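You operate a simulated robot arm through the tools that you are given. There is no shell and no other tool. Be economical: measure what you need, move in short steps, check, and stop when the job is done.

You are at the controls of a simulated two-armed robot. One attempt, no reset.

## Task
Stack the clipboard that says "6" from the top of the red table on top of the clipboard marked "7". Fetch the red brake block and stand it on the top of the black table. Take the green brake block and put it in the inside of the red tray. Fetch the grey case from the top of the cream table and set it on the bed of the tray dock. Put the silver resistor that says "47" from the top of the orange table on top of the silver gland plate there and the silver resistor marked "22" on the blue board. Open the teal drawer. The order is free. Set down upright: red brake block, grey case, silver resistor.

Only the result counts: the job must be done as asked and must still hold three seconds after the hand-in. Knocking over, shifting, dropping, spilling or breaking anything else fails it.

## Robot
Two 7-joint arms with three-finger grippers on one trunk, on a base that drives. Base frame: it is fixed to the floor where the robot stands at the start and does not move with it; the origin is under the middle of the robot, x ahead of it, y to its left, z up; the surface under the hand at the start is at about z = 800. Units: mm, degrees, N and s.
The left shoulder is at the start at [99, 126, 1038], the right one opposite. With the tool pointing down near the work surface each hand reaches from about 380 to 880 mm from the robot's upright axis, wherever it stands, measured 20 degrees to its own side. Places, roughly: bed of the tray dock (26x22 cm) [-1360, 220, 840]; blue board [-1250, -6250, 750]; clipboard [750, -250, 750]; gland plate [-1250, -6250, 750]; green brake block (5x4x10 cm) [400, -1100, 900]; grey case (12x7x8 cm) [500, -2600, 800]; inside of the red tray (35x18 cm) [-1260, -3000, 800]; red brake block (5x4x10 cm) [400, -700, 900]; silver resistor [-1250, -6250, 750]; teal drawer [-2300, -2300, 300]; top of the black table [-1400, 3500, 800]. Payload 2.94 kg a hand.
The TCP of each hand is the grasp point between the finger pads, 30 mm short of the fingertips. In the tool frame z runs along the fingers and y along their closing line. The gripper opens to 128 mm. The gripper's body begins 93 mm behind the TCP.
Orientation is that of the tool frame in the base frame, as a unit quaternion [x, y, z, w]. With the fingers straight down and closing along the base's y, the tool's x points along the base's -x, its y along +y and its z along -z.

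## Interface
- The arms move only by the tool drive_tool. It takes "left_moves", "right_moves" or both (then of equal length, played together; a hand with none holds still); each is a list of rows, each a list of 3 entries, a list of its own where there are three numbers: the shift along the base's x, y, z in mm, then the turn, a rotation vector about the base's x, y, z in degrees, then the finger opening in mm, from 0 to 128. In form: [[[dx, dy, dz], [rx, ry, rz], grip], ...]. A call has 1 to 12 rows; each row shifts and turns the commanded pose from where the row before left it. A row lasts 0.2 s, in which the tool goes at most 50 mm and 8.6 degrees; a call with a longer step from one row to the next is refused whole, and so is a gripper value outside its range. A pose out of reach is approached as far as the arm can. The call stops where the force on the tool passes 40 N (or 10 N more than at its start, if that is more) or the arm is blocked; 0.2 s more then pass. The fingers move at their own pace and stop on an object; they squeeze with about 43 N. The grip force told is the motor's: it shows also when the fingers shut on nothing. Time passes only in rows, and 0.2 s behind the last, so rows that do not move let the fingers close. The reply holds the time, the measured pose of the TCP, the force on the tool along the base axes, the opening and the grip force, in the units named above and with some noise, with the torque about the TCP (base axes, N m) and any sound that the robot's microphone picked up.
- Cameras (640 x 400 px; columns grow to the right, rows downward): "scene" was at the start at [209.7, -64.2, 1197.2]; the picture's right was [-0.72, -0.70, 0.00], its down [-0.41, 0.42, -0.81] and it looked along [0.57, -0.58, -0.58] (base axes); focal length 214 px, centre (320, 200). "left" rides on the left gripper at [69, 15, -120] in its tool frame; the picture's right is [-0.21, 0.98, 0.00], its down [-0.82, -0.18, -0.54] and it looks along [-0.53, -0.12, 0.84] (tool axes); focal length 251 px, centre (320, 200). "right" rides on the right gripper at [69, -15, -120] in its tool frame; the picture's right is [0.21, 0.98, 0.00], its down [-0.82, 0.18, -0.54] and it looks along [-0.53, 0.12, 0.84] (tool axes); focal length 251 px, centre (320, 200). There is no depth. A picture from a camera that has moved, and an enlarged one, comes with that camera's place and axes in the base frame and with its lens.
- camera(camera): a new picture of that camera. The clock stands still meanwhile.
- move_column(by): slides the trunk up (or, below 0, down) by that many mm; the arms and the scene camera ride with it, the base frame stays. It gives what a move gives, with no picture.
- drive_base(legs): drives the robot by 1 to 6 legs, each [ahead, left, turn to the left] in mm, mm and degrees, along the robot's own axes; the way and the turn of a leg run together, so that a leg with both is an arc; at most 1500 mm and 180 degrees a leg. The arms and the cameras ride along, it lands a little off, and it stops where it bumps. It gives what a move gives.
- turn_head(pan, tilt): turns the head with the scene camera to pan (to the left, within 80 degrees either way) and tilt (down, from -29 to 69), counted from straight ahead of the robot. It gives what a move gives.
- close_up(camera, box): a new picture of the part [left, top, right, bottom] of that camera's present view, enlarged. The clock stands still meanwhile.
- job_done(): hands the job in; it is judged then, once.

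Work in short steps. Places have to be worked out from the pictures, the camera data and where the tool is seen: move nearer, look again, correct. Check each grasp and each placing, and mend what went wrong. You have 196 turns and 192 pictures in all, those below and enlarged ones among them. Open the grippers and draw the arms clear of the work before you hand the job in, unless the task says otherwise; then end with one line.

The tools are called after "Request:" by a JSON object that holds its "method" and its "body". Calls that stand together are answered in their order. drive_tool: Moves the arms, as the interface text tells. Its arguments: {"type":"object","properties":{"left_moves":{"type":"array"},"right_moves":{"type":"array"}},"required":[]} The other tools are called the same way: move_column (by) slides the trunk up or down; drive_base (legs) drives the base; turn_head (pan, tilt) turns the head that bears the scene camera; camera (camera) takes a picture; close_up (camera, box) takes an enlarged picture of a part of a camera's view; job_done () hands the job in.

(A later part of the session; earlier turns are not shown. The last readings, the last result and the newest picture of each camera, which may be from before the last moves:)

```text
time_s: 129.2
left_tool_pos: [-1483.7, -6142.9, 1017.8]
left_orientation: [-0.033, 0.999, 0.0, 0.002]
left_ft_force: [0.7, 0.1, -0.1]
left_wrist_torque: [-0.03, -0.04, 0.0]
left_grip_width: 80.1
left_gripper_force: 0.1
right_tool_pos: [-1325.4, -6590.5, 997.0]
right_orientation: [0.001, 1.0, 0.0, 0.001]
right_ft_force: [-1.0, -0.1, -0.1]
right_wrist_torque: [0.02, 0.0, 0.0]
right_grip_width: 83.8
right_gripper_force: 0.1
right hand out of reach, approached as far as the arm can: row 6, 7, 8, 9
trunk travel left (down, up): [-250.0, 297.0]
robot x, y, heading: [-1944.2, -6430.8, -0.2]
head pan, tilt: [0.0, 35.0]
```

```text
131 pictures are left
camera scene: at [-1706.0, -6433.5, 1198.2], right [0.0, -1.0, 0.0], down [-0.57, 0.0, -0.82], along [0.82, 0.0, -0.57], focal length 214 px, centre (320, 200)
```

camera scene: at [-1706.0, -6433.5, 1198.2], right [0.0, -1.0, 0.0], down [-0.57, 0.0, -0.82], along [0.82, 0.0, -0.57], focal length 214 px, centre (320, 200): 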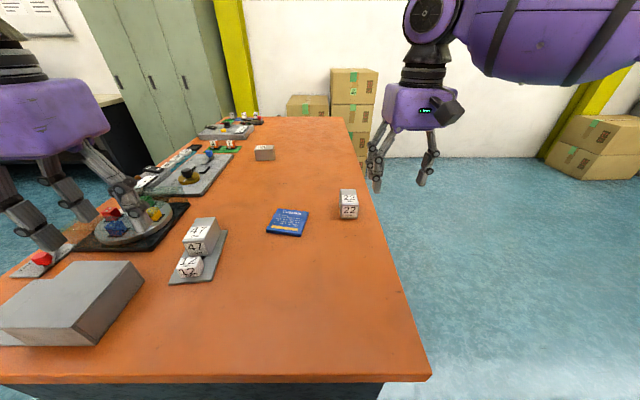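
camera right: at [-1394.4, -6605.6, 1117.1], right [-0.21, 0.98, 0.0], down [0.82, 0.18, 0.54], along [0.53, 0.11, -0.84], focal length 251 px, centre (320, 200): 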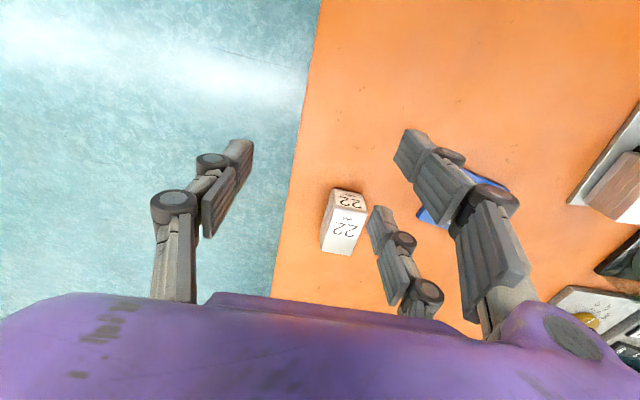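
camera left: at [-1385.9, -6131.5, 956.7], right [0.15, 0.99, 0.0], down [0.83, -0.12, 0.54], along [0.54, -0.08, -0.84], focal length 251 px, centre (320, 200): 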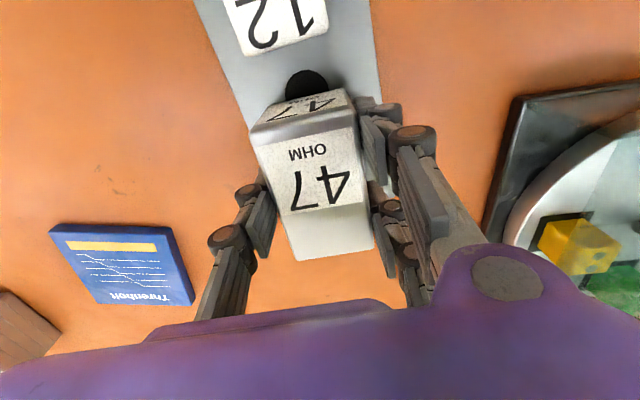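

47 sits on the plate. The right hand needs more reach at height, so I'll raise the trunk 80 mm and then lower the hand before going outward.

Request:
{"method": "move_column", "body": {"by": 80}}

Request:
{"method": "drive_tool", "body": {"right_moves": [[[0, 0, -40], [0, 0, 0], 84], [[0, 0, -40], [0, 0, 0], 84], [[0, 0, -40], [0, 0, 0], 84], [[0, 10, -40], [0, 0, 0], 84], [[40, 15, 0], [0, 0, 0], 84], [[40, 15, 0], [0, 0, 0], 84], [[30, 10, 0], [0, 0, 0], 84], [[0, 0, 0], [0, 0, 0], 84]]}}

Request:
{"method": "camera", "body": {"camera": "right"}}

```text
time_s: 130.4
left_tool_pos: [-1481.8, -6141.8, 1098.1]
left_orientation: [-0.034, 0.999, 0.001, 0.0]
left_ft_force: [-0.3, 0.0, 1.1]
left_wrist_torque: [0.0, 0.02, 0.01]
left_grip_width: 80.1
left_gripper_force: 0.1
right_tool_pos: [-1334.7, -6592.0, 1105.4]
right_orientation: [0.003, 1.0, 0.001, 0.031]
right_ft_force: [0.0, -0.7, -0.1]
right_wrist_torque: [0.01, 0.01, -0.01]
right_grip_width: 83.9
right_gripper_force: 0.0
trunk travel left (down, up): [-330.0, 217.0]
robot x, y, heading: [-1940.1, -6435.0, -0.2]
head pan, tilt: [0.0, 35.0]
```

```text
time_s: 132.2
left_tool_pos: [-1482.6, -6141.9, 1097.9]
left_orientation: [-0.034, 0.999, 0.0, 0.001]
left_ft_force: [0.2, 0.2, 0.5]
left_wrist_torque: [0.0, -0.02, 0.02]
left_grip_width: 80.2
left_gripper_force: 0.0
right_tool_pos: [-1329.2, -6588.5, 941.3]
right_orientation: [0.002, 0.999, 0.001, 0.032]
right_ft_force: [0.4, 0.1, 0.9]
right_wrist_torque: [0.01, -0.01, -0.02]
right_grip_width: 83.8
right_gripper_force: 0.1
right hand out of reach, approached as far as the arm can: row 5, 6, 7
trunk travel left (down, up): [-330.0, 217.0]
robot x, y, heading: [-1945.1, -6428.8, -0.2]
head pan, tilt: [0.0, 35.0]
```

```text
130 pictures are left
camera right: at [-1405.3, -6604.0, 1056.7], right [-0.21, 0.98, -0.01], down [0.79, 0.18, 0.59], along [0.58, 0.11, -0.81], focal length 251 px, centre (320, 200)
```

right: 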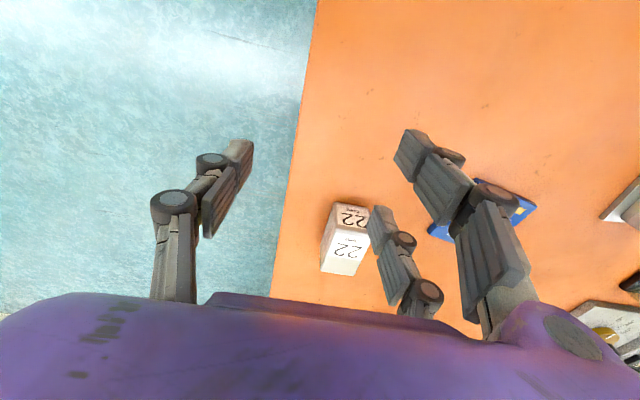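

Reach stops at about 640 mm with this hand yaw, while with the 90° yaw it reached 765 mm before. I'll fix the small tilt, turn the right hand +90° and extend; it can then grip the block along its 86 mm length.

Request:
{"method": "drive_tool", "body": {"right_moves": [[[-20, 0, 0], [0, 3.6, 0], 120], [[0, 0, 0], [0, 0, 8.2], 120], [[0, 0, 0], [0, 0, 8.2], 120], [[0, 0, 0], [0, 0, 8.2], 120], [[0, 0, 0], [0, 0, 8.2], 120], [[0, 0, 0], [0, 0, 8.2], 120], [[0, 0, 0], [0, 0, 8.2], 120], [[0, 0, 0], [0, 0, 8.2], 120], [[0, 0, 0], [0, 0, 8.2], 120], [[0, 0, 0], [0, 0, 8.2], 120], [[0, 0, 0], [0, 0, 8.2], 120], [[0, 0, 0], [0, 0, 8], 120]]}}

Request:
{"method": "drive_tool", "body": {"right_moves": [[[35, 13, 0], [0, 0, 0], 120], [[35, 13, 0], [0, 0, 0], 120], [[35, 13, 0], [0, 0, 0], 120], [[35, 13, 0], [0, 0, 0], 120], [[35, 13, 0], [0, 0, 0], 120], [[0, 0, 0], [0, 0, 0], 120]]}}

Request:
{"method": "camera", "body": {"camera": "right"}}

```text
time_s: 134.8
left_tool_pos: [-1483.6, -6140.3, 1098.0]
left_orientation: [-0.033, 0.999, 0.001, 0.001]
left_ft_force: [-0.5, -0.3, 0.4]
left_wrist_torque: [-0.03, -0.02, -0.03]
left_grip_width: 80.1
left_gripper_force: 0.1
right_tool_pos: [-1348.5, -6590.1, 940.4]
right_orientation: [-0.705, 0.709, 0.001, 0.0]
right_ft_force: [0.7, 0.3, 0.3]
right_wrist_torque: [-0.02, 0.02, 0.02]
right_grip_width: 120.1
right_gripper_force: 0.0
trunk travel left (down, up): [-330.0, 217.0]
robot x, y, heading: [-1944.4, -6433.3, -0.4]
head pan, tilt: [0.0, 35.0]
```

```text
time_s: 136.2
left_tool_pos: [-1482.0, -6142.2, 1099.0]
left_orientation: [-0.033, 0.999, 0.002, 0.001]
left_ft_force: [0.2, -0.6, -0.3]
left_wrist_torque: [0.0, 0.01, 0.03]
left_grip_width: 80.0
left_gripper_force: 0.0
right_tool_pos: [-1341.7, -6591.6, 940.2]
right_orientation: [-0.705, 0.709, 0.0, 0.0]
right_ft_force: [0.1, -0.6, 0.7]
right_wrist_torque: [0.01, -0.01, -0.03]
right_grip_width: 120.2
right_gripper_force: 0.0
right hand out of reach, approached as far as the arm can: row 1, 2, 3, 4, 5
trunk travel left (down, up): [-330.0, 217.0]
robot x, y, heading: [-1943.7, -6431.6, -0.4]
head pan, tilt: [0.0, 35.0]
```

```text
129 pictures are left
camera right: at [-1326.1, -6660.0, 1062.1], right [-0.98, -0.21, 0.0], down [-0.18, 0.82, 0.54], along [-0.11, 0.53, -0.84], focal length 251 px, centre (320, 200)
```

right: 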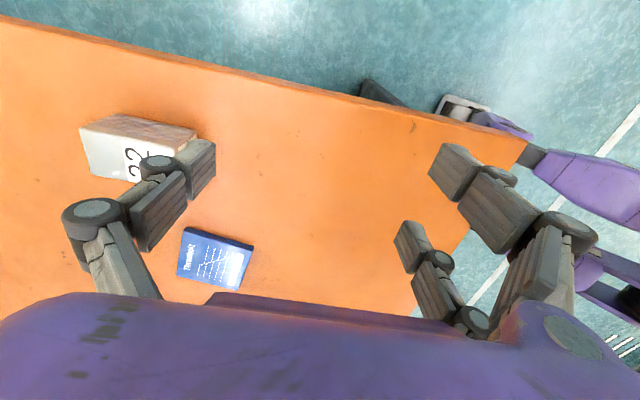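

Still stuck, which suggests an unfavourable elbow configuration rather than distance. I'll retract the hand near the body, then extend again at low height.

Request:
{"method": "drive_tool", "body": {"right_moves": [[[-40, -22, 5], [0, 0, 0], 120], [[-40, -22, 5], [0, 0, 0], 120], [[-40, -22, 5], [0, 0, 0], 120], [[-40, -22, 5], [0, 0, 0], 120], [[-40, -22, 5], [0, 0, 0], 120], [[0, 0, -25], [0, 0, 0], 120], [[40, 22, 0], [0, 0, 0], 120], [[40, 22, 0], [0, 0, 0], 120], [[40, 22, 0], [0, 0, 0], 120], [[40, 22, 0], [0, 0, 0], 120], [[40, 22, 0], [0, 0, 0], 120], [[40, 22, 0], [0, 0, 0], 120]]}}

Request:
{"method": "camera", "body": {"camera": "scene"}}

```text
time_s: 138.8
left_tool_pos: [-1483.3, -6142.1, 1098.9]
left_orientation: [-0.033, 0.999, -0.002, 0.0]
left_ft_force: [-0.3, -0.6, -0.3]
left_wrist_torque: [-0.04, -0.04, -0.02]
left_grip_width: 79.8
left_gripper_force: 0.1
right_tool_pos: [-1341.3, -6592.4, 942.2]
right_orientation: [-0.704, 0.71, 0.0, 0.0]
right_ft_force: [-0.5, -0.1, 0.1]
right_wrist_torque: [-0.03, -0.04, 0.0]
right_grip_width: 119.8
right_gripper_force: 0.1
right hand out of reach, approached as far as the arm can: row 12
trunk travel left (down, up): [-330.0, 217.0]
robot x, y, heading: [-1940.6, -6430.2, 0.0]
head pan, tilt: [0.0, 35.0]
```

```text
128 pictures are left
camera scene: at [-1726.7, -6433.0, 1277.8], right [0.0, -1.0, 0.0], down [-0.57, 0.0, -0.82], along [0.82, 0.0, -0.57], focal length 214 px, centre (320, 200)
```

scene: 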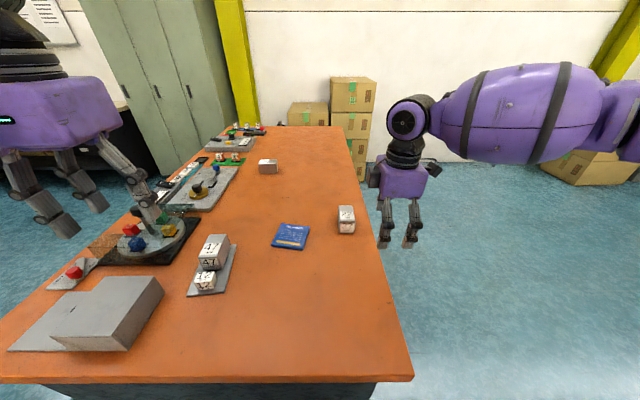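

The elbow is swung up and out. I'll bring the right hand back to roughly its start pose beside the body to reset the configuration, with the trunk back down 80 mm.

Request:
{"method": "drive_tool", "body": {"right_moves": [[[-25, -26, 16], [0, 0, -8], 100], [[-25, -26, 16], [0, 0, -8], 100], [[-25, -26, 16], [0, 0, -8], 100], [[-25, -26, 16], [0, 0, -8], 100], [[-25, -26, 16], [0, 0, -8], 100], [[-25, -26, 16], [0, 0, -8], 100], [[-25, -26, 16], [0, 0, -8], 100], [[-25, -26, 16], [0, 0, -8], 100], [[-25, -26, 16], [0, 0, -8], 100], [[-25, -26, 16], [0, 0, -8], 100], [[-25, -26, 16], [0, 0, -8], 100], [[-25, -20, 10], [0, 0, -2], 100]]}}

Request:
{"method": "move_column", "body": {"by": -80}}

Request:
{"method": "turn_head", "body": {"pan": -30, "tilt": 35}}

Request:
{"method": "camera", "body": {"camera": "scene"}}

```text
time_s: 141.4
left_tool_pos: [-1482.5, -6140.4, 1098.6]
left_orientation: [-0.033, 0.999, 0.0, 0.0]
left_ft_force: [-0.7, 0.2, -0.4]
left_wrist_torque: [0.01, -0.05, 0.01]
left_grip_width: 80.0
left_gripper_force: 0.1
right_tool_pos: [-1641.7, -6897.1, 1128.4]
right_orientation: [0.002, 1.0, 0.0, 0.002]
right_ft_force: [0.5, 0.3, -0.2]
right_wrist_torque: [-0.01, -0.01, -0.01]
right_grip_width: 100.0
right_gripper_force: 0.0
trunk travel left (down, up): [-330.0, 217.0]
robot x, y, heading: [-1944.4, -6435.7, -0.1]
head pan, tilt: [0.0, 35.0]
```

```text
time_s: 142.6
left_tool_pos: [-1481.5, -6141.9, 1018.3]
left_orientation: [-0.033, 0.999, 0.001, 0.001]
left_ft_force: [-0.5, -0.3, 0.0]
left_wrist_torque: [0.01, 0.03, -0.01]
left_grip_width: 80.1
left_gripper_force: 0.2
right_tool_pos: [-1641.0, -6896.9, 1047.2]
right_orientation: [0.003, 1.0, 0.0, 0.001]
right_ft_force: [0.2, 0.7, 0.1]
right_wrist_torque: [0.01, -0.05, 0.02]
right_grip_width: 99.8
right_gripper_force: 0.1
trunk travel left (down, up): [-250.0, 297.0]
robot x, y, heading: [-1937.9, -6434.3, 0.1]
head pan, tilt: [0.0, 35.0]
```

```text
time_s: 143.5
left_tool_pos: [-1482.5, -6142.2, 1018.2]
left_orientation: [-0.033, 0.999, 0.001, 0.001]
left_ft_force: [-1.2, -0.1, 0.0]
left_wrist_torque: [0.0, -0.02, -0.01]
left_grip_width: 80.0
left_gripper_force: 0.0
right_tool_pos: [-1640.0, -6895.8, 1047.5]
right_orientation: [0.002, 1.0, 0.0, 0.001]
right_ft_force: [-0.5, -0.4, 0.2]
right_wrist_torque: [0.01, 0.05, 0.01]
right_grip_width: 99.9
right_gripper_force: 0.1
trunk travel left (down, up): [-250.0, 297.0]
robot x, y, heading: [-1940.9, -6433.6, -0.2]
head pan, tilt: [-30.0, 35.0]
```

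```text
127 pictures are left
camera scene: at [-1716.7, -6477.5, 1197.9], right [-0.5, -0.86, 0.0], down [-0.5, 0.29, -0.82], along [0.71, -0.41, -0.57], focal length 214 px, centre (320, 200)
```

scene: 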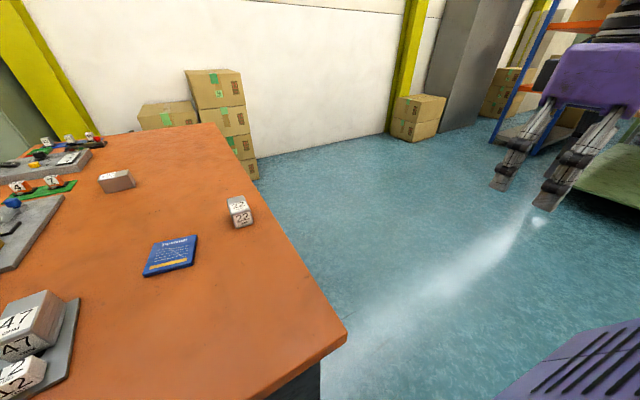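

I'll now imitate the earlier successful path: rotate +90° while moving out at about z=940, then extend.

Request:
{"method": "drive_tool", "body": {"right_moves": [[[22, 11, -10], [0, 0, 8.2], 120], [[22, 11, -10], [0, 0, 8.2], 120], [[22, 11, -10], [0, 0, 8.2], 120], [[22, 11, -10], [0, 0, 8.2], 120], [[22, 11, -10], [0, 0, 8.2], 120], [[22, 11, -10], [0, 0, 8.2], 120], [[22, 11, -10], [0, 0, 8.2], 120], [[22, 11, -10], [0, 0, 8.2], 120], [[22, 11, -10], [0, 0, 8.2], 120], [[22, 11, -10], [0, 0, 8.2], 120], [[22, 11, -10], [0, 0, 8], 120], [[0, 0, 0], [0, 0, 0], 120]]}}

Request:
{"method": "drive_tool", "body": {"right_moves": [[[31, 33, -2], [0, 0, 0], 120], [[31, 33, -2], [0, 0, 0], 120], [[31, 33, -2], [0, 0, 0], 120], [[31, 33, -2], [0, 0, 0], 120], [[31, 33, -2], [0, 0, 0], 120], [[31, 33, -2], [0, 0, 0], 120], [[31, 33, -2], [0, 0, 0], 120], [[0, 0, 0], [0, 0, 0], 120]]}}

Request:
{"method": "camera", "body": {"camera": "right"}}

```text
time_s: 146.1
left_tool_pos: [-1483.4, -6141.8, 1018.6]
left_orientation: [-0.033, 0.999, 0.0, 0.001]
left_ft_force: [1.1, 0.4, 0.7]
left_wrist_torque: [0.01, -0.02, 0.0]
left_grip_width: 80.0
left_gripper_force: 0.0
right_tool_pos: [-1398.1, -6777.3, 937.5]
right_orientation: [-0.706, 0.709, 0.0, 0.001]
right_ft_force: [-0.1, 0.8, 0.6]
right_wrist_torque: [0.01, -0.01, 0.02]
right_grip_width: 120.0
right_gripper_force: 0.1
trunk travel left (down, up): [-250.0, 297.0]
robot x, y, heading: [-1939.0, -6430.4, -0.6]
head pan, tilt: [-30.0, 35.0]
```

```text
time_s: 147.9
left_tool_pos: [-1482.9, -6141.2, 1017.3]
left_orientation: [-0.032, 0.999, -0.001, 0.001]
left_ft_force: [-0.1, -0.6, -0.3]
left_wrist_torque: [0.02, 0.01, 0.02]
left_grip_width: 80.2
left_gripper_force: 0.0
right_tool_pos: [-1273.6, -6646.0, 929.9]
right_orientation: [-0.705, 0.709, 0.0, 0.0]
right_ft_force: [0.0, 0.1, -0.1]
right_wrist_torque: [0.04, 0.0, 0.0]
right_grip_width: 120.2
right_gripper_force: 0.1
right hand out of reach, approached as far as the arm can: row 5, 6, 7
trunk travel left (down, up): [-250.0, 297.0]
robot x, y, heading: [-1942.5, -6433.3, -0.1]
head pan, tilt: [-30.0, 35.0]
```

```text
126 pictures are left
camera right: at [-1258.9, -6714.5, 1050.2], right [-0.98, -0.21, 0.0], down [-0.18, 0.82, 0.54], along [-0.11, 0.53, -0.84], focal length 251 px, centre (320, 200)
```

right: 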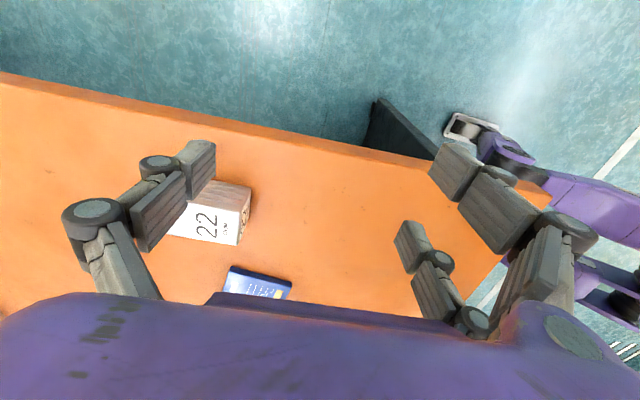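

Better: now 702 mm out. I'll lower to about z=880 and try extending further.

Request:
{"method": "drive_tool", "body": {"right_moves": [[[0, 0, -25], [0, 0, 0], 120], [[0, 0, -25], [0, 0, 0], 120], [[30, 30, 0], [0, 0, 0], 120], [[30, 30, 0], [0, 0, 0], 120], [[30, 30, 0], [0, 0, 0], 120], [[0, 0, 0], [0, 0, 0], 120]]}}

Request:
{"method": "camera", "body": {"camera": "right"}}

```text
time_s: 149.3
left_tool_pos: [-1481.9, -6140.8, 1017.4]
left_orientation: [-0.033, 0.999, 0.0, 0.001]
left_ft_force: [-0.3, 0.0, -0.1]
left_wrist_torque: [0.03, -0.03, -0.02]
left_grip_width: 79.9
left_gripper_force: 0.1
right_tool_pos: [-1272.5, -6645.3, 878.9]
right_orientation: [-0.705, 0.709, 0.0, 0.001]
right_ft_force: [-0.3, 0.4, 0.6]
right_wrist_torque: [0.03, 0.05, 0.05]
right_grip_width: 120.0
right_gripper_force: 0.1
right hand out of reach, approached as far as the arm can: row 3, 4, 5
trunk travel left (down, up): [-250.0, 297.0]
robot x, y, heading: [-1941.7, -6433.5, -0.1]
head pan, tilt: [-30.0, 35.0]
```

```text
125 pictures are left
camera right: at [-1258.8, -6714.3, 999.6], right [-0.98, -0.21, 0.0], down [-0.18, 0.82, 0.54], along [-0.11, 0.53, -0.84], focal length 251 px, centre (320, 200)
```

right: 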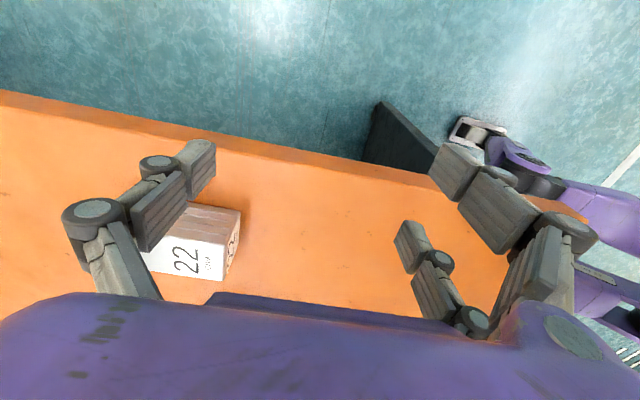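

Try pure +x from here, closer to the path that worked before.

Request:
{"method": "drive_tool", "body": {"right_moves": [[[0, -30, 0], [0, 0, 0], 120], [[30, 0, 0], [0, 0, 0], 120], [[30, 0, 0], [0, 0, 0], 120], [[0, 0, 0], [0, 0, 0], 120]]}}

```text
time_s: 150.3
left_tool_pos: [-1482.3, -6142.2, 1017.8]
left_orientation: [-0.033, 0.999, 0.0, 0.0]
left_ft_force: [0.4, 0.1, -1.1]
left_wrist_torque: [-0.01, 0.05, 0.01]
left_grip_width: 79.7
left_gripper_force: 0.0
right_tool_pos: [-1250.5, -6681.7, 879.7]
right_orientation: [-0.706, 0.709, 0.001, 0.001]
right_ft_force: [-1.0, 0.3, -0.1]
right_wrist_torque: [0.0, 0.02, -0.01]
right_grip_width: 120.3
right_gripper_force: 0.1
right hand out of reach, approached as far as the arm can: row 2, 3
trunk travel left (down, up): [-250.0, 297.0]
robot x, y, heading: [-1942.2, -6431.0, -0.5]
head pan, tilt: [-30.0, 35.0]
```

This side keeps hitting a limit. I'll tuck the arms and move to the south side (facing +y), where "22" and the blue board are closer.

Request:
{"method": "drive_tool", "body": {"right_moves": [[[-35, -5, 18], [0, 0, 0], 100], [[-35, -5, 18], [0, 0, 0], 100], [[-35, -5, 18], [0, 0, 0], 100], [[-35, -5, 18], [0, 0, 0], 100], [[-35, -5, 18], [0, 0, 0], 100], [[-35, -5, 18], [0, 0, 0], 100], [[-35, -5, 18], [0, 0, 0], 100], [[-35, -5, 18], [0, 0, 0], 100], [[-35, -5, 18], [0, 0, 0], 100], [[0, 0, 0], [0, 0, 0], 100]], "left_moves": [[[-10, -10, 8], [0, 0, -4], 80], [[-10, -10, 8], [0, 0, 0], 80], [[-10, -10, 8], [0, 0, 0], 80], [[-10, -10, 8], [0, 0, 0], 80], [[-10, -10, 8], [0, 0, 0], 80], [[-10, -10, 8], [0, 0, 0], 80], [[-10, -10, 8], [0, 0, 0], 80], [[-10, -5, 8], [0, 0, 0], 80], [[-10, 0, 8], [0, 0, 0], 80], [[0, 0, 0], [0, 0, 0], 80]]}}

Request:
{"method": "drive_base", "body": {"legs": [[-250, 0, 0], [0, -930, 0], [0, 0, 90], [0, -740, 0]]}}

Request:
{"method": "turn_head", "body": {"pan": -10, "tilt": 35}}

Request:
{"method": "camera", "body": {"camera": "scene"}}

```text
time_s: 152.5
left_tool_pos: [-1572.1, -6216.7, 1090.9]
left_orientation: [0.001, 1.0, 0.0, 0.0]
left_ft_force: [-0.7, 0.4, -0.1]
left_wrist_torque: [0.0, 0.02, 0.02]
left_grip_width: 80.0
left_gripper_force: 0.1
right_tool_pos: [-1565.5, -6727.0, 1041.0]
right_orientation: [-0.705, 0.709, 0.001, 0.001]
right_ft_force: [0.7, -0.5, -0.6]
right_wrist_torque: [-0.01, 0.06, 0.02]
right_grip_width: 100.0
right_gripper_force: 0.0
trunk travel left (down, up): [-250.0, 297.0]
robot x, y, heading: [-1940.7, -6433.8, -0.1]
head pan, tilt: [-30.0, 35.0]
```

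```text
time_s: 172.8
left_tool_pos: [-1668.5, -6996.7, 1089.9]
left_orientation: [-0.705, 0.709, 0.0, 0.001]
left_ft_force: [-0.4, 0.9, 0.4]
left_wrist_torque: [0.01, -0.03, -0.02]
left_grip_width: 79.9
left_gripper_force: 0.1
right_tool_pos: [-1158.7, -6992.5, 1040.5]
right_orientation: [1.0, -0.003, -0.001, 0.0]
right_ft_force: [0.4, -0.6, 0.1]
right_wrist_torque: [0.01, 0.04, 0.0]
right_grip_width: 100.1
right_gripper_force: 0.1
trunk travel left (down, up): [-250.0, 297.0]
robot x, y, heading: [-1455.0, -7365.2, 89.6]
head pan, tilt: [-30.0, 35.0]
```

```text
time_s: 173.6
left_tool_pos: [-1668.3, -6997.1, 1090.7]
left_orientation: [-0.705, 0.709, 0.001, 0.0]
left_ft_force: [0.4, 0.2, -0.9]
left_wrist_torque: [0.0, -0.01, -0.04]
left_grip_width: 80.0
left_gripper_force: 0.1
right_tool_pos: [-1157.7, -6992.6, 1043.1]
right_orientation: [1.0, -0.003, -0.001, 0.001]
right_ft_force: [0.6, -0.1, 0.5]
right_wrist_torque: [-0.02, 0.01, 0.0]
right_grip_width: 100.0
right_gripper_force: 0.0
trunk travel left (down, up): [-250.0, 297.0]
robot x, y, heading: [-1452.1, -7365.8, 89.8]
head pan, tilt: [-10.0, 35.0]
```

```text
124 pictures are left
camera scene: at [-1438.8, -7132.3, 1197.9], right [0.98, -0.18, 0.0], down [-0.1, -0.56, -0.82], along [0.15, 0.81, -0.57], focal length 214 px, centre (320, 200)
```

scene: 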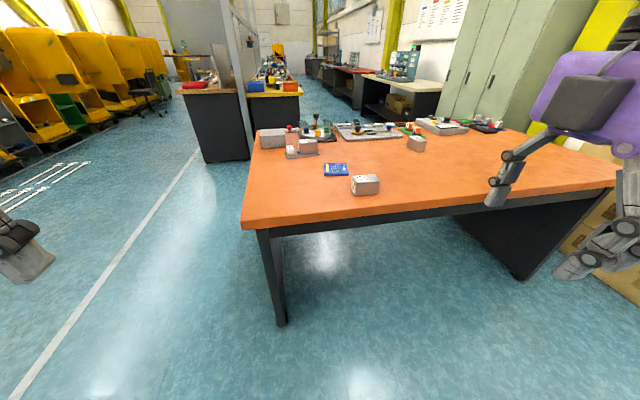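

The south edge is at y≈-6650. I'll drive ahead 400 mm.

Request:
{"method": "drive_base", "body": {"legs": [[400, 0, 0]]}}

Request:
{"method": "camera", "body": {"camera": "right"}}

Request:
{"method": "camera", "body": {"camera": "scene"}}

```text
time_s: 176.1
left_tool_pos: [-1662.9, -6599.8, 1089.3]
left_orientation: [-0.704, 0.71, -0.001, 0.0]
left_ft_force: [0.2, 0.1, 0.7]
left_wrist_torque: [-0.05, 0.01, 0.01]
left_grip_width: 80.3
left_gripper_force: 0.2
right_tool_pos: [-1154.1, -6597.4, 1041.8]
right_orientation: [1.0, -0.005, 0.0, 0.001]
right_ft_force: [0.0, 0.7, -1.0]
right_wrist_torque: [-0.05, 0.03, -0.02]
right_grip_width: 100.1
right_gripper_force: 0.0
trunk travel left (down, up): [-250.0, 297.0]
robot x, y, heading: [-1451.5, -6970.1, 89.4]
head pan, tilt: [-10.0, 35.0]
```

```text
123 pictures are left
camera right: at [-1084.7, -6582.0, 1161.6], right [0.2, -0.98, 0.0], down [-0.82, -0.17, 0.54], along [-0.53, -0.11, -0.84], focal length 251 px, centre (320, 200)
```

right: 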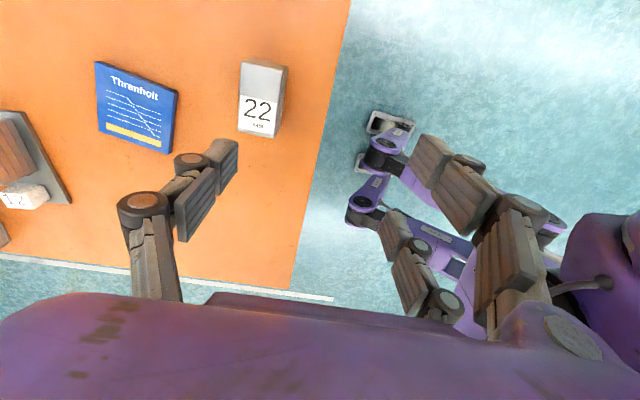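

```text
122 pictures are left
camera scene: at [-1435.2, -6734.8, 1197.9], right [0.98, -0.18, 0.0], down [-0.1, -0.56, -0.82], along [0.15, 0.81, -0.57], focal length 214 px, centre (320, 200)
```

scene: 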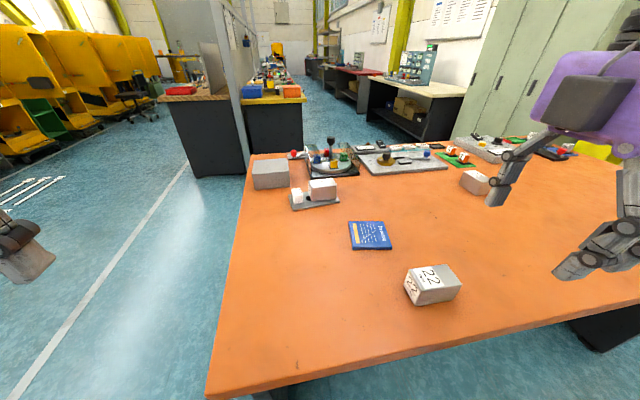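

"22" is at (-1164,-6523) along x; the blue board is centred near (-1224,-6342). The right hand already closes along y, so I'll go above the block.

Request:
{"method": "drive_tool", "body": {"right_moves": [[[-4, 37, -30], [0, 0, 0], 84], [[-6, 37, -30], [0, 0, 0], 84], [[0, 0, -40], [0, 0, 0], 84], [[0, 0, -45], [0, 0, 0], 84], [[0, 0, 0], [0, 0, 0], 84]]}}

Request:
{"method": "camera", "body": {"camera": "right"}}

```text
time_s: 177.3
left_tool_pos: [-1664.0, -6599.8, 1091.7]
left_orientation: [-0.704, 0.71, 0.001, 0.001]
left_ft_force: [-0.9, 0.2, 0.4]
left_wrist_torque: [0.02, -0.02, 0.01]
left_grip_width: 79.8
left_gripper_force: 0.0
right_tool_pos: [-1164.8, -6523.4, 893.6]
right_orientation: [1.0, -0.006, -0.001, -0.001]
right_ft_force: [-0.7, 0.5, -0.3]
right_wrist_torque: [0.03, -0.01, -0.02]
right_grip_width: 84.0
right_gripper_force: 0.1
trunk travel left (down, up): [-250.0, 297.0]
robot x, y, heading: [-1450.2, -6970.6, 89.5]
head pan, tilt: [-10.0, 35.0]
```

```text
121 pictures are left
camera right: at [-1094.4, -6509.4, 1015.5], right [0.2, -0.98, 0.0], down [-0.82, -0.17, 0.54], along [-0.53, -0.11, -0.84], focal length 251 px, centre (320, 200)
```

right: 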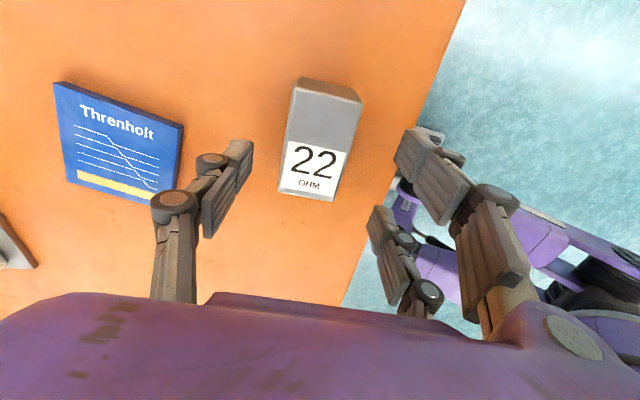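

Centred on the block. Lower to TCP 825 and close.

Request:
{"method": "drive_tool", "body": {"right_moves": [[[0, 1, -30], [0, 0, 0], 84], [[0, 0, -30], [0, 0, 0], 84], [[0, 0, -8], [0, 0, 0], 84], [[0, 0, 0], [0, 0, 0], 30], [[0, 0, 0], [0, 0, 0], 30], [[0, 0, 0], [0, 0, 0], 30], [[0, 0, 20], [0, 0, 0], 30], [[0, 0, 40], [0, 0, 0], 30], [[0, 0, 0], [0, 0, 0], 30]]}}

Request:
{"method": "camera", "body": {"camera": "right"}}

```text
time_s: 179.3
left_tool_pos: [-1663.7, -6599.3, 1089.4]
left_orientation: [-0.704, 0.71, 0.0, 0.001]
left_ft_force: [0.0, 0.6, 0.3]
left_wrist_torque: [-0.01, 0.02, -0.03]
left_grip_width: 80.2
left_gripper_force: 0.1
right_tool_pos: [-1162.9, -6522.7, 888.6]
right_orientation: [1.0, -0.005, -0.001, 0.001]
right_ft_force: [0.6, 0.7, -3.4]
right_wrist_torque: [-0.01, -0.01, -0.01]
right_grip_width: 49.3
right_gripper_force: 43.4
trunk travel left (down, up): [-250.0, 297.0]
robot x, y, heading: [-1451.2, -6970.4, 89.6]
head pan, tilt: [-10.0, 35.0]
```

```text
120 pictures are left
camera right: at [-1094.1, -6507.0, 1009.4], right [0.2, -0.98, 0.0], down [-0.82, -0.17, 0.54], along [-0.53, -0.11, -0.84], focal length 251 px, centre (320, 200)
```

right: 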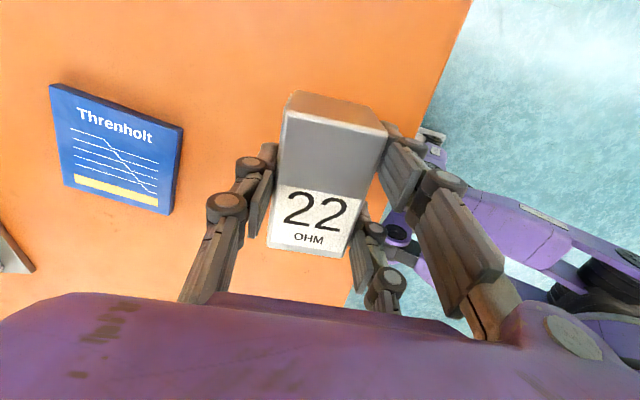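

Held. Carry it over the blue board centre, turning -8° to align with the board.

Request:
{"method": "drive_tool", "body": {"right_moves": [[[-12, 36, 0], [0, 0, -8], 30], [[-12, 36, 0], [0, 0, 0], 30], [[-12, 36, 0], [0, 0, 0], 30], [[-12, 36, 0], [0, 0, 0], 30], [[-13, 36, 0], [0, 0, 0], 30], [[0, 0, 0], [0, 0, 0], 30]]}}

Request:
{"method": "camera", "body": {"camera": "right"}}

Request:
{"method": "camera", "body": {"camera": "scene"}}

```text
time_s: 180.7
left_tool_pos: [-1664.0, -6601.5, 1091.0]
left_orientation: [-0.704, 0.71, 0.001, 0.0]
left_ft_force: [-0.1, 0.2, -0.4]
left_wrist_torque: [-0.01, 0.03, -0.01]
left_grip_width: 80.3
left_gripper_force: 0.0
right_tool_pos: [-1225.7, -6342.3, 889.4]
right_orientation: [0.997, -0.075, -0.001, 0.0]
right_ft_force: [0.1, -0.9, -3.9]
right_wrist_torque: [0.01, 0.01, 0.01]
right_grip_width: 49.2
right_gripper_force: 42.8
trunk travel left (down, up): [-250.0, 297.0]
robot x, y, heading: [-1447.6, -6969.3, 89.6]
head pan, tilt: [-10.0, 35.0]
```

```text
119 pictures are left
camera right: at [-1154.1, -6337.5, 1009.0], right [0.07, -1.0, 0.0], down [-0.84, -0.06, 0.54], along [-0.54, -0.04, -0.84], focal length 251 px, centre (320, 200)
```

right: 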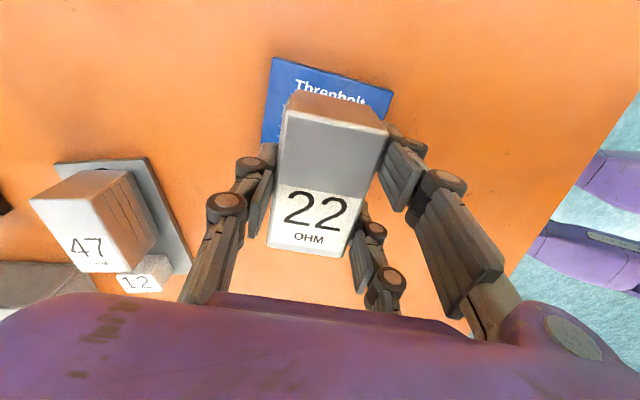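

```text
118 pictures are left
camera scene: at [-1434.9, -6735.8, 1198.0], right [0.98, -0.18, 0.0], down [-0.1, -0.56, -0.82], along [0.15, 0.81, -0.57], focal length 214 px, centre (320, 200)
```

scene: 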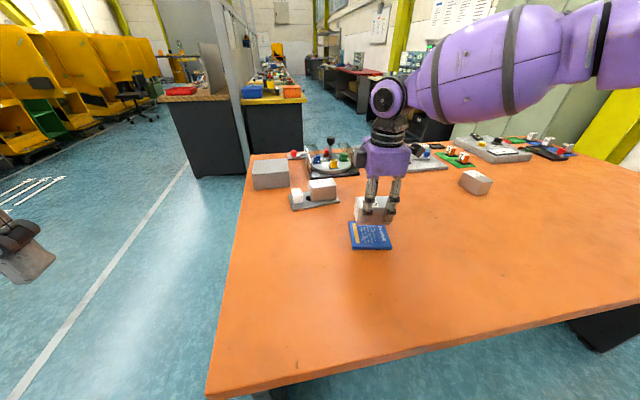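

Aligned with the board centre (-1227,-6343). Lowering to just above contact.

Request:
{"method": "drive_tool", "body": {"right_moves": [[[-1, 0, -25], [0, 0, 0], 30], [[0, 0, -18], [0, 0, 0], 30], [[0, 0, -4], [0, 0, 0], 30], [[0, 0, 0], [0, 0, 0], 30]]}}

Request:
{"method": "close_up", "body": {"camera": "scene", "box": [310, 160, 430, 260]}}

```text
time_s: 181.7
left_tool_pos: [-1663.7, -6598.7, 1090.0]
left_orientation: [-0.704, 0.71, 0.001, 0.001]
left_ft_force: [-1.3, -0.2, 0.1]
left_wrist_torque: [-0.02, -0.02, 0.04]
left_grip_width: 79.9
left_gripper_force: 0.1
right_tool_pos: [-1224.4, -6342.0, 841.0]
right_orientation: [0.997, -0.076, -0.001, 0.001]
right_ft_force: [-0.5, -1.0, -2.3]
right_wrist_torque: [0.01, -0.01, -0.01]
right_grip_width: 49.1
right_gripper_force: 43.2
trunk travel left (down, up): [-250.0, 297.0]
robot x, y, heading: [-1450.0, -6970.9, 89.5]
head pan, tilt: [-10.0, 35.0]
```

```text
4.00 times, centred on (370, 210) of scene
camera zoom: at [-1435.1, -6735.0, 1197.9], right [0.98, -0.18, 0.0], down [-0.1, -0.56, -0.82], along [0.15, 0.81, -0.57], focal length 858 px, centre (120, 160)
```

zoom: 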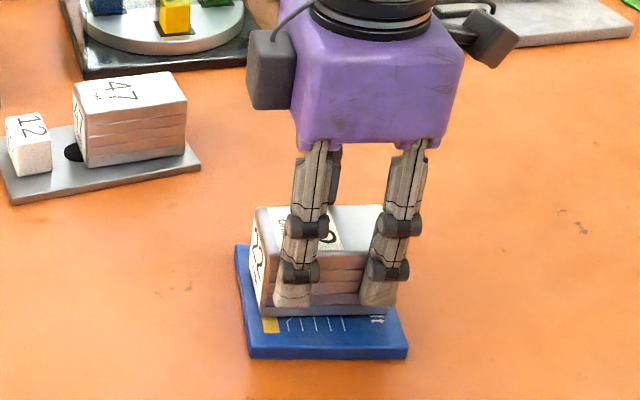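

47 looks good behind. I'll shift 6 mm toward -y for centring, then lower to contact.

Request:
{"method": "drive_tool", "body": {"right_moves": [[[0, -6, 0], [0, 0, 0], 30], [[0, 0, -2], [0, 0, 0], 30], [[0, 0, -2], [0, 0, 0], 30], [[0, 0, -1], [0, 0, 0], 30], [[0, 0, 0], [0, 0, 0], 30]]}}

```text
time_s: 182.9
left_tool_pos: [-1664.4, -6602.5, 1091.3]
left_orientation: [-0.704, 0.71, 0.002, 0.001]
left_ft_force: [0.4, -0.1, 0.3]
left_wrist_torque: [-0.01, -0.01, 0.01]
left_grip_width: 80.0
left_gripper_force: 0.1
right_tool_pos: [-1225.1, -6348.4, 839.8]
right_orientation: [0.997, -0.076, -0.001, -0.004]
right_ft_force: [9.2, 1.5, 31.8]
right_wrist_torque: [0.08, -0.25, -0.04]
right_grip_width: 49.8
right_gripper_force: 42.8
trunk travel left (down, up): [-250.0, 297.0]
robot x, y, heading: [-1449.6, -6967.6, 89.5]
head pan, tilt: [-10.0, 35.0]
```

Contact. Ease up 2.5 mm, open, lift and withdraw.

Request:
{"method": "drive_tool", "body": {"right_moves": [[[0, 0, 3], [0, 0, 0], 30], [[0, 0, 0], [0, 0, 0], 76], [[0, 0, 0], [0, 0, 0], 76], [[0, 0, 20], [0, 0, 0], 76], [[0, 0, 45], [0, 0, 0], 76], [[0, 0, 45], [0, 0, 0], 76], [[5, -40, 20], [0, 0, 0], 76], [[5, -45, 15], [0, 0, 0], 76], [[5, -45, 15], [0, 0, 0], 76], [[5, -45, 15], [0, 0, 0], 76], [[5, -45, 15], [0, 0, 0], 76]]}}

Request:
{"method": "camera", "body": {"camera": "scene"}}

Request:
{"method": "close_up", "body": {"camera": "scene", "box": [240, 140, 420, 260]}}

```text
time_s: 185.3
left_tool_pos: [-1663.7, -6601.4, 1090.0]
left_orientation: [-0.704, 0.71, 0.0, 0.002]
left_ft_force: [0.0, 0.2, 0.6]
left_wrist_torque: [0.05, 0.02, -0.02]
left_grip_width: 80.1
left_gripper_force: 0.1
right_tool_pos: [-1200.3, -6568.7, 1029.7]
right_orientation: [0.997, -0.074, -0.001, 0.0]
right_ft_force: [1.9, -0.4, 0.3]
right_wrist_torque: [0.05, 0.0, 0.0]
right_grip_width: 76.4
right_gripper_force: 0.1
trunk travel left (down, up): [-250.0, 297.0]
robot x, y, heading: [-1451.0, -6975.7, 89.2]
head pan, tilt: [-10.0, 35.0]
```

```text
116 pictures are left
camera scene: at [-1434.6, -6736.1, 1198.1], right [0.98, -0.18, 0.0], down [-0.1, -0.56, -0.82], along [0.15, 0.81, -0.57], focal length 214 px, centre (320, 200)
```

scene: 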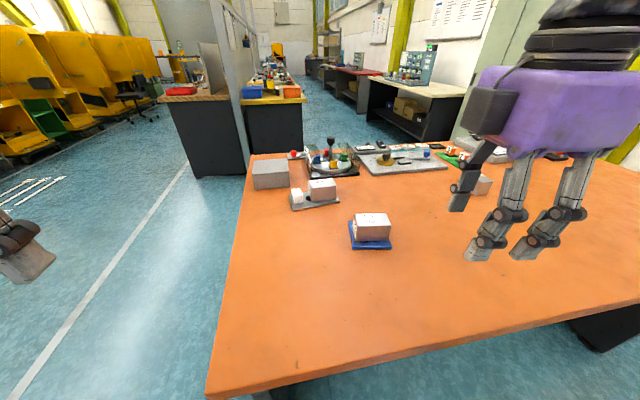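

```text
3.33 times, centred on (330, 200) of scene
camera zoom: at [-1434.6, -6736.1, 1198.1], right [0.98, -0.18, 0.0], down [-0.1, -0.56, -0.82], along [0.15, 0.81, -0.57], focal length 715 px, centre (287, 200)
```

zoom: 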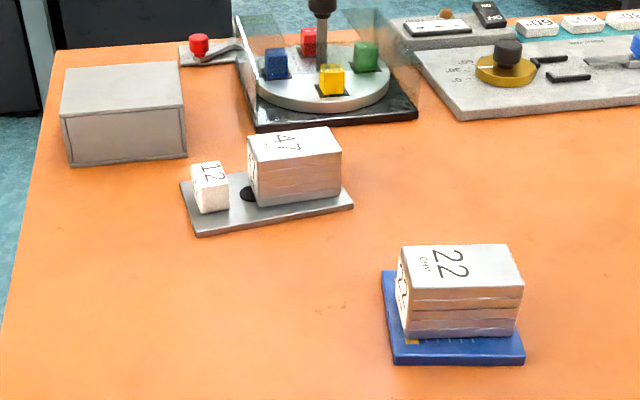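

Both resistors are placed. Now around to the west aisle behind the partition for the teal drawer: back out, strafe left and drive up the aisle.

Request:
{"method": "drive_base", "body": {"legs": [[-300, 0, 0], [0, 1480, 0.5], [1500, 0, 0], [1500, 0, 0], [1400, 0, 0]]}}

Request:
{"method": "turn_head", "body": {"pan": -45, "tilt": 30}}

Request:
{"method": "camera", "body": {"camera": "scene"}}

```text
time_s: 220.8
left_tool_pos: [-3259.6, -2490.2, 1089.0]
left_orientation: [0.718, -0.696, 0.0, -0.001]
left_ft_force: [0.0, 0.5, 0.6]
left_wrist_torque: [0.02, 0.02, 0.03]
left_grip_width: 80.1
left_gripper_force: 0.1
right_tool_pos: [-2798.3, -2439.8, 1029.3]
right_orientation: [0.999, -0.055, -0.002, 0.0]
right_ft_force: [0.0, -0.3, -0.4]
right_wrist_torque: [-0.01, 0.01, -0.05]
right_grip_width: 76.0
right_gripper_force: 0.1
trunk travel left (down, up): [-250.0, 297.0]
robot x, y, heading: [-3034.3, -2854.3, 91.9]
head pan, tilt: [-10.0, 35.0]
```

```text
time_s: 221.9
left_tool_pos: [-3261.0, -2489.1, 1090.2]
left_orientation: [0.718, -0.696, -0.001, -0.001]
left_ft_force: [-0.3, 0.6, -0.4]
left_wrist_torque: [-0.01, -0.01, 0.0]
left_grip_width: 79.8
left_gripper_force: 0.0
right_tool_pos: [-2797.9, -2439.4, 1029.1]
right_orientation: [0.998, -0.055, -0.001, 0.0]
right_ft_force: [-0.6, -1.4, 0.3]
right_wrist_torque: [0.02, -0.01, -0.03]
right_grip_width: 76.0
right_gripper_force: 0.0
trunk travel left (down, up): [-250.0, 297.0]
robot x, y, heading: [-3033.5, -2852.9, 92.2]
head pan, tilt: [-45.0, 30.0]
```

```text
114 pictures are left
camera scene: at [-2977.2, -2637.3, 1205.7], right [0.73, -0.68, 0.0], down [-0.34, -0.36, -0.87], along [0.59, 0.63, -0.5], focal length 214 px, centre (320, 200)
```

scene: 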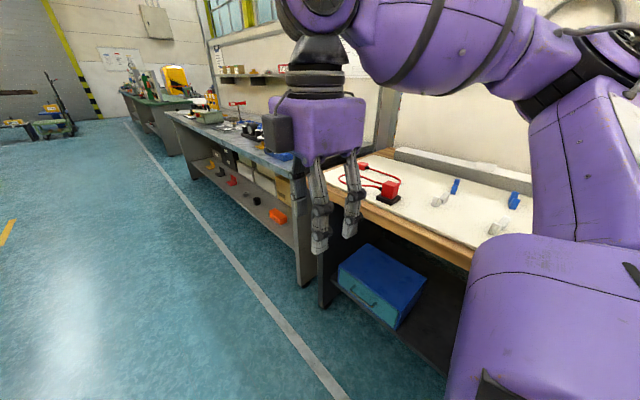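

The teal drawer is a small blue/teal unit under the bench, front facing -x near (-2370,-2340,300). I'll drive to face it.

Request:
{"method": "drive_base", "body": {"legs": [[340, 0, 0], [0, 0, -92]]}}

Request:
{"method": "turn_head", "body": {"pan": 15, "tilt": 52}}

Request:
{"method": "camera", "body": {"camera": "scene"}}

```text
time_s: 228.0
left_tool_pos: [-2675.7, -2292.2, 1091.2]
left_orientation: [-0.001, 1.0, 0.0, 0.001]
left_ft_force: [-0.2, -0.3, 0.4]
left_wrist_torque: [-0.03, 0.01, 0.02]
left_grip_width: 79.7
left_gripper_force: 0.1
right_tool_pos: [-2638.1, -2754.9, 1029.4]
right_orientation: [-0.656, 0.755, 0.001, 0.0]
right_ft_force: [-0.5, 0.3, 0.1]
right_wrist_torque: [-0.02, -0.02, -0.01]
right_grip_width: 76.3
right_gripper_force: 0.0
trunk travel left (down, up): [-250.0, 297.0]
robot x, y, heading: [-3047.6, -2504.4, -0.1]
head pan, tilt: [-45.0, 30.0]
```

```text
time_s: 229.3
left_tool_pos: [-2674.6, -2291.1, 1090.1]
left_orientation: [-0.001, 1.0, 0.0, 0.001]
left_ft_force: [-0.6, 0.1, -0.2]
left_wrist_torque: [0.0, 0.0, 0.0]
left_grip_width: 80.3
left_gripper_force: 0.2
right_tool_pos: [-2639.3, -2754.2, 1029.1]
right_orientation: [-0.656, 0.755, 0.001, 0.001]
right_ft_force: [1.0, -0.9, -0.6]
right_wrist_torque: [0.0, 0.03, 0.02]
right_grip_width: 76.0
right_gripper_force: 0.1
trunk travel left (down, up): [-250.0, 297.0]
robot x, y, heading: [-3041.0, -2508.8, 0.2]
head pan, tilt: [15.0, 52.0]
```

```text
113 pictures are left
camera scene: at [-2822.6, -2489.3, 1173.6], right [0.26, -0.97, 0.0], down [-0.76, -0.2, -0.62], along [0.59, 0.16, -0.79], focal length 214 px, centre (320, 200)
```

scene: 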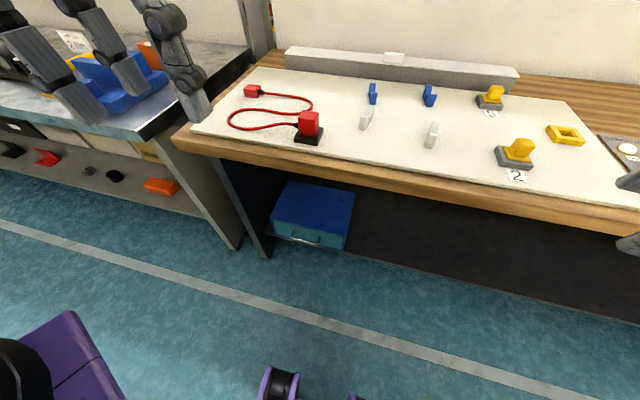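

Request:
{"method": "close_up", "body": {"camera": "scene", "box": [235, 165, 395, 265]}}

```text
4.00 times, centred on (315, 215) of scene
camera zoom: at [-2822.6, -2489.3, 1173.6], right [0.26, -0.97, 0.0], down [-0.76, -0.2, -0.62], along [0.59, 0.16, -0.79], focal length 858 px, centre (340, 140)
```

zoom: 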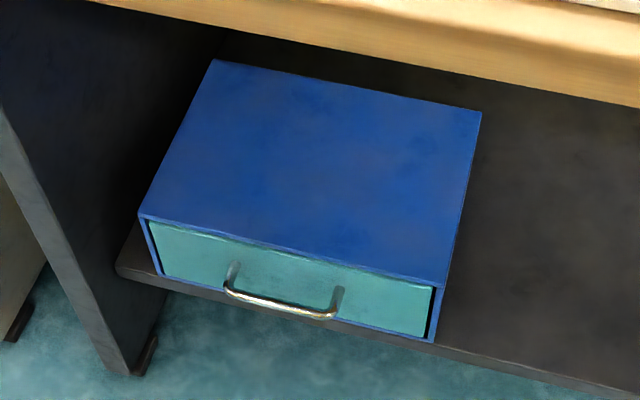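

The handle is a horizontal bar on the front. I'll lower the trunk 250 mm and turn the left hand -90° so it closes across the bar, then pitch it forward.

Request:
{"method": "move_column", "body": {"by": -250}}

Request:
{"method": "drive_tool", "body": {"left_moves": [[[0, 0, -10], [0, 0, -8.2], 60], [[0, 0, -10], [0, 0, -8.2], 60], [[0, 0, -10], [0, 0, -8.2], 60], [[0, 0, -10], [0, 0, -8.2], 60], [[0, 0, -10], [0, 0, -8.2], 60], [[0, 0, -10], [0, 0, -8.2], 60], [[0, 0, -10], [0, 0, -8.2], 60], [[0, 0, -10], [0, 0, -8.2], 60], [[0, 0, -10], [0, 0, -8.2], 60], [[0, 0, -10], [0, 0, -8.2], 60], [[0, 0, -10], [0, 0, -8], 60]]}}

Request:
{"method": "drive_tool", "body": {"left_moves": [[[-10, 0, -15], [0, -8.5, 0], 60], [[-10, 0, -15], [0, -8.5, 0], 60], [[-10, 0, -15], [0, -8.5, 0], 60], [[-10, 0, -15], [0, -8.5, 0], 60], [[-10, 0, -15], [0, -8.5, 0], 60], [[-10, 0, -15], [0, -8.5, 0], 60], [[-10, 0, -15], [0, -8.5, 0], 60], [[0, 0, 0], [0, 0, 0], 60]]}}

Request:
{"method": "camera", "body": {"camera": "left"}}

Request:
{"method": "camera", "body": {"camera": "scene"}}

```text
time_s: 231.9
left_tool_pos: [-2676.8, -2290.5, 839.6]
left_orientation: [0.0, 1.0, 0.0, 0.0]
left_ft_force: [0.3, -0.1, -0.2]
left_wrist_torque: [0.02, 0.01, 0.02]
left_grip_width: 80.1
left_gripper_force: 0.0
right_tool_pos: [-2636.9, -2754.5, 779.5]
right_orientation: [-0.656, 0.755, 0.001, 0.001]
right_ft_force: [0.2, -0.2, 0.1]
right_wrist_torque: [0.01, -0.01, 0.03]
right_grip_width: 76.0
right_gripper_force: 0.0
trunk travel left (down, up): [0.0, 547.0]
robot x, y, heading: [-3043.7, -2504.6, -0.0]
head pan, tilt: [15.0, 52.0]
```

```text
time_s: 233.9
left_tool_pos: [-2658.5, -2313.1, 830.8]
left_orientation: [0.577, 0.794, 0.072, 0.175]
left_ft_force: [10.2, 2.7, 5.2]
left_wrist_torque: [-0.43, 1.64, -0.28]
left_grip_width: 59.9
left_gripper_force: 0.2
left hand out of reach, approached as far as the arm can: row 7, 10
right_tool_pos: [-2638.7, -2755.3, 779.9]
right_orientation: [-0.656, 0.755, 0.001, 0.001]
right_ft_force: [-0.8, 0.2, 0.6]
right_wrist_torque: [-0.01, -0.03, 0.01]
right_grip_width: 76.1
right_gripper_force: 0.0
trunk travel left (down, up): [0.0, 547.0]
robot x, y, heading: [-3045.4, -2505.7, -0.0]
head pan, tilt: [15.0, 52.0]
stopped in row 10 (left hand): the force on the tool passed its limit at 166 N (the readings are from after the stop); the commanded pose is now the measured one
```

```text
time_s: 234.1
left_tool_pos: [-2654.6, -2314.2, 833.9]
left_orientation: [0.57, 0.797, 0.075, 0.188]
left_ft_force: [4.3, 1.1, 3.2]
left_wrist_torque: [-0.19, 0.79, -0.12]
left_grip_width: 60.1
left_gripper_force: 0.0
left hand out of reach, approached as far as the arm can: row 1
right_tool_pos: [-2637.6, -2755.0, 779.8]
right_orientation: [-0.656, 0.755, 0.0, 0.001]
right_ft_force: [0.6, 0.7, 0.1]
right_wrist_torque: [-0.04, 0.02, 0.01]
right_grip_width: 76.2
right_gripper_force: 0.0
trunk travel left (down, up): [0.0, 547.0]
robot x, y, heading: [-3044.0, -2506.2, -0.1]
head pan, tilt: [15.0, 52.0]
stopped in row 1 (left hand): the force on the tool passed its limit at 148 N (the readings are from after the stop); the commanded pose is now the measured one
```

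```text
111 pictures are left
camera left: at [-2705.3, -2234.7, 935.0], right [0.92, 0.13, 0.37], down [-0.14, -0.78, 0.61], along [0.37, -0.61, -0.7], focal length 251 px, centre (320, 200)
```

left: 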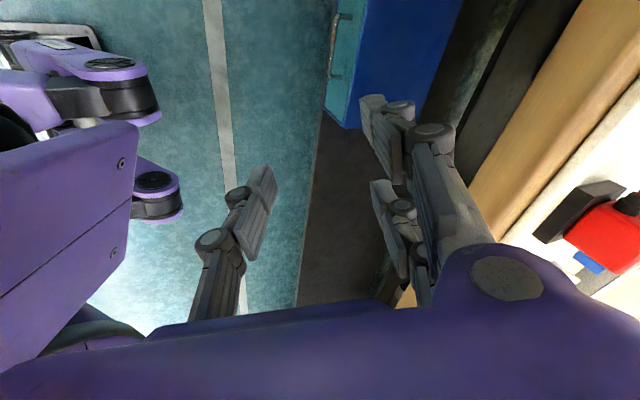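

```text
110 pictures are left
camera scene: at [-2737.1, -2494.1, 917.5], right [0.19, -0.98, 0.0], down [-0.75, -0.14, -0.65], along [0.64, 0.12, -0.76], focal length 214 px, centre (320, 200)
```

scene: 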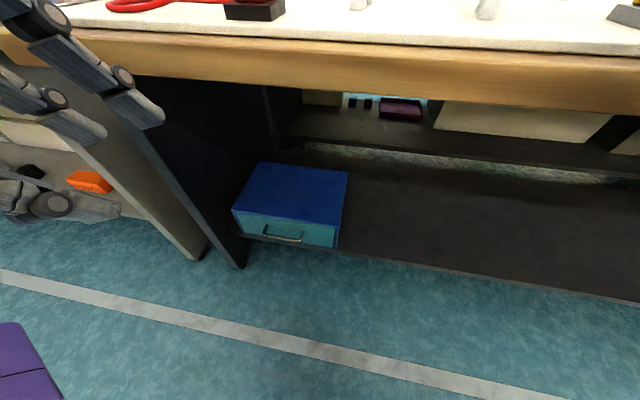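

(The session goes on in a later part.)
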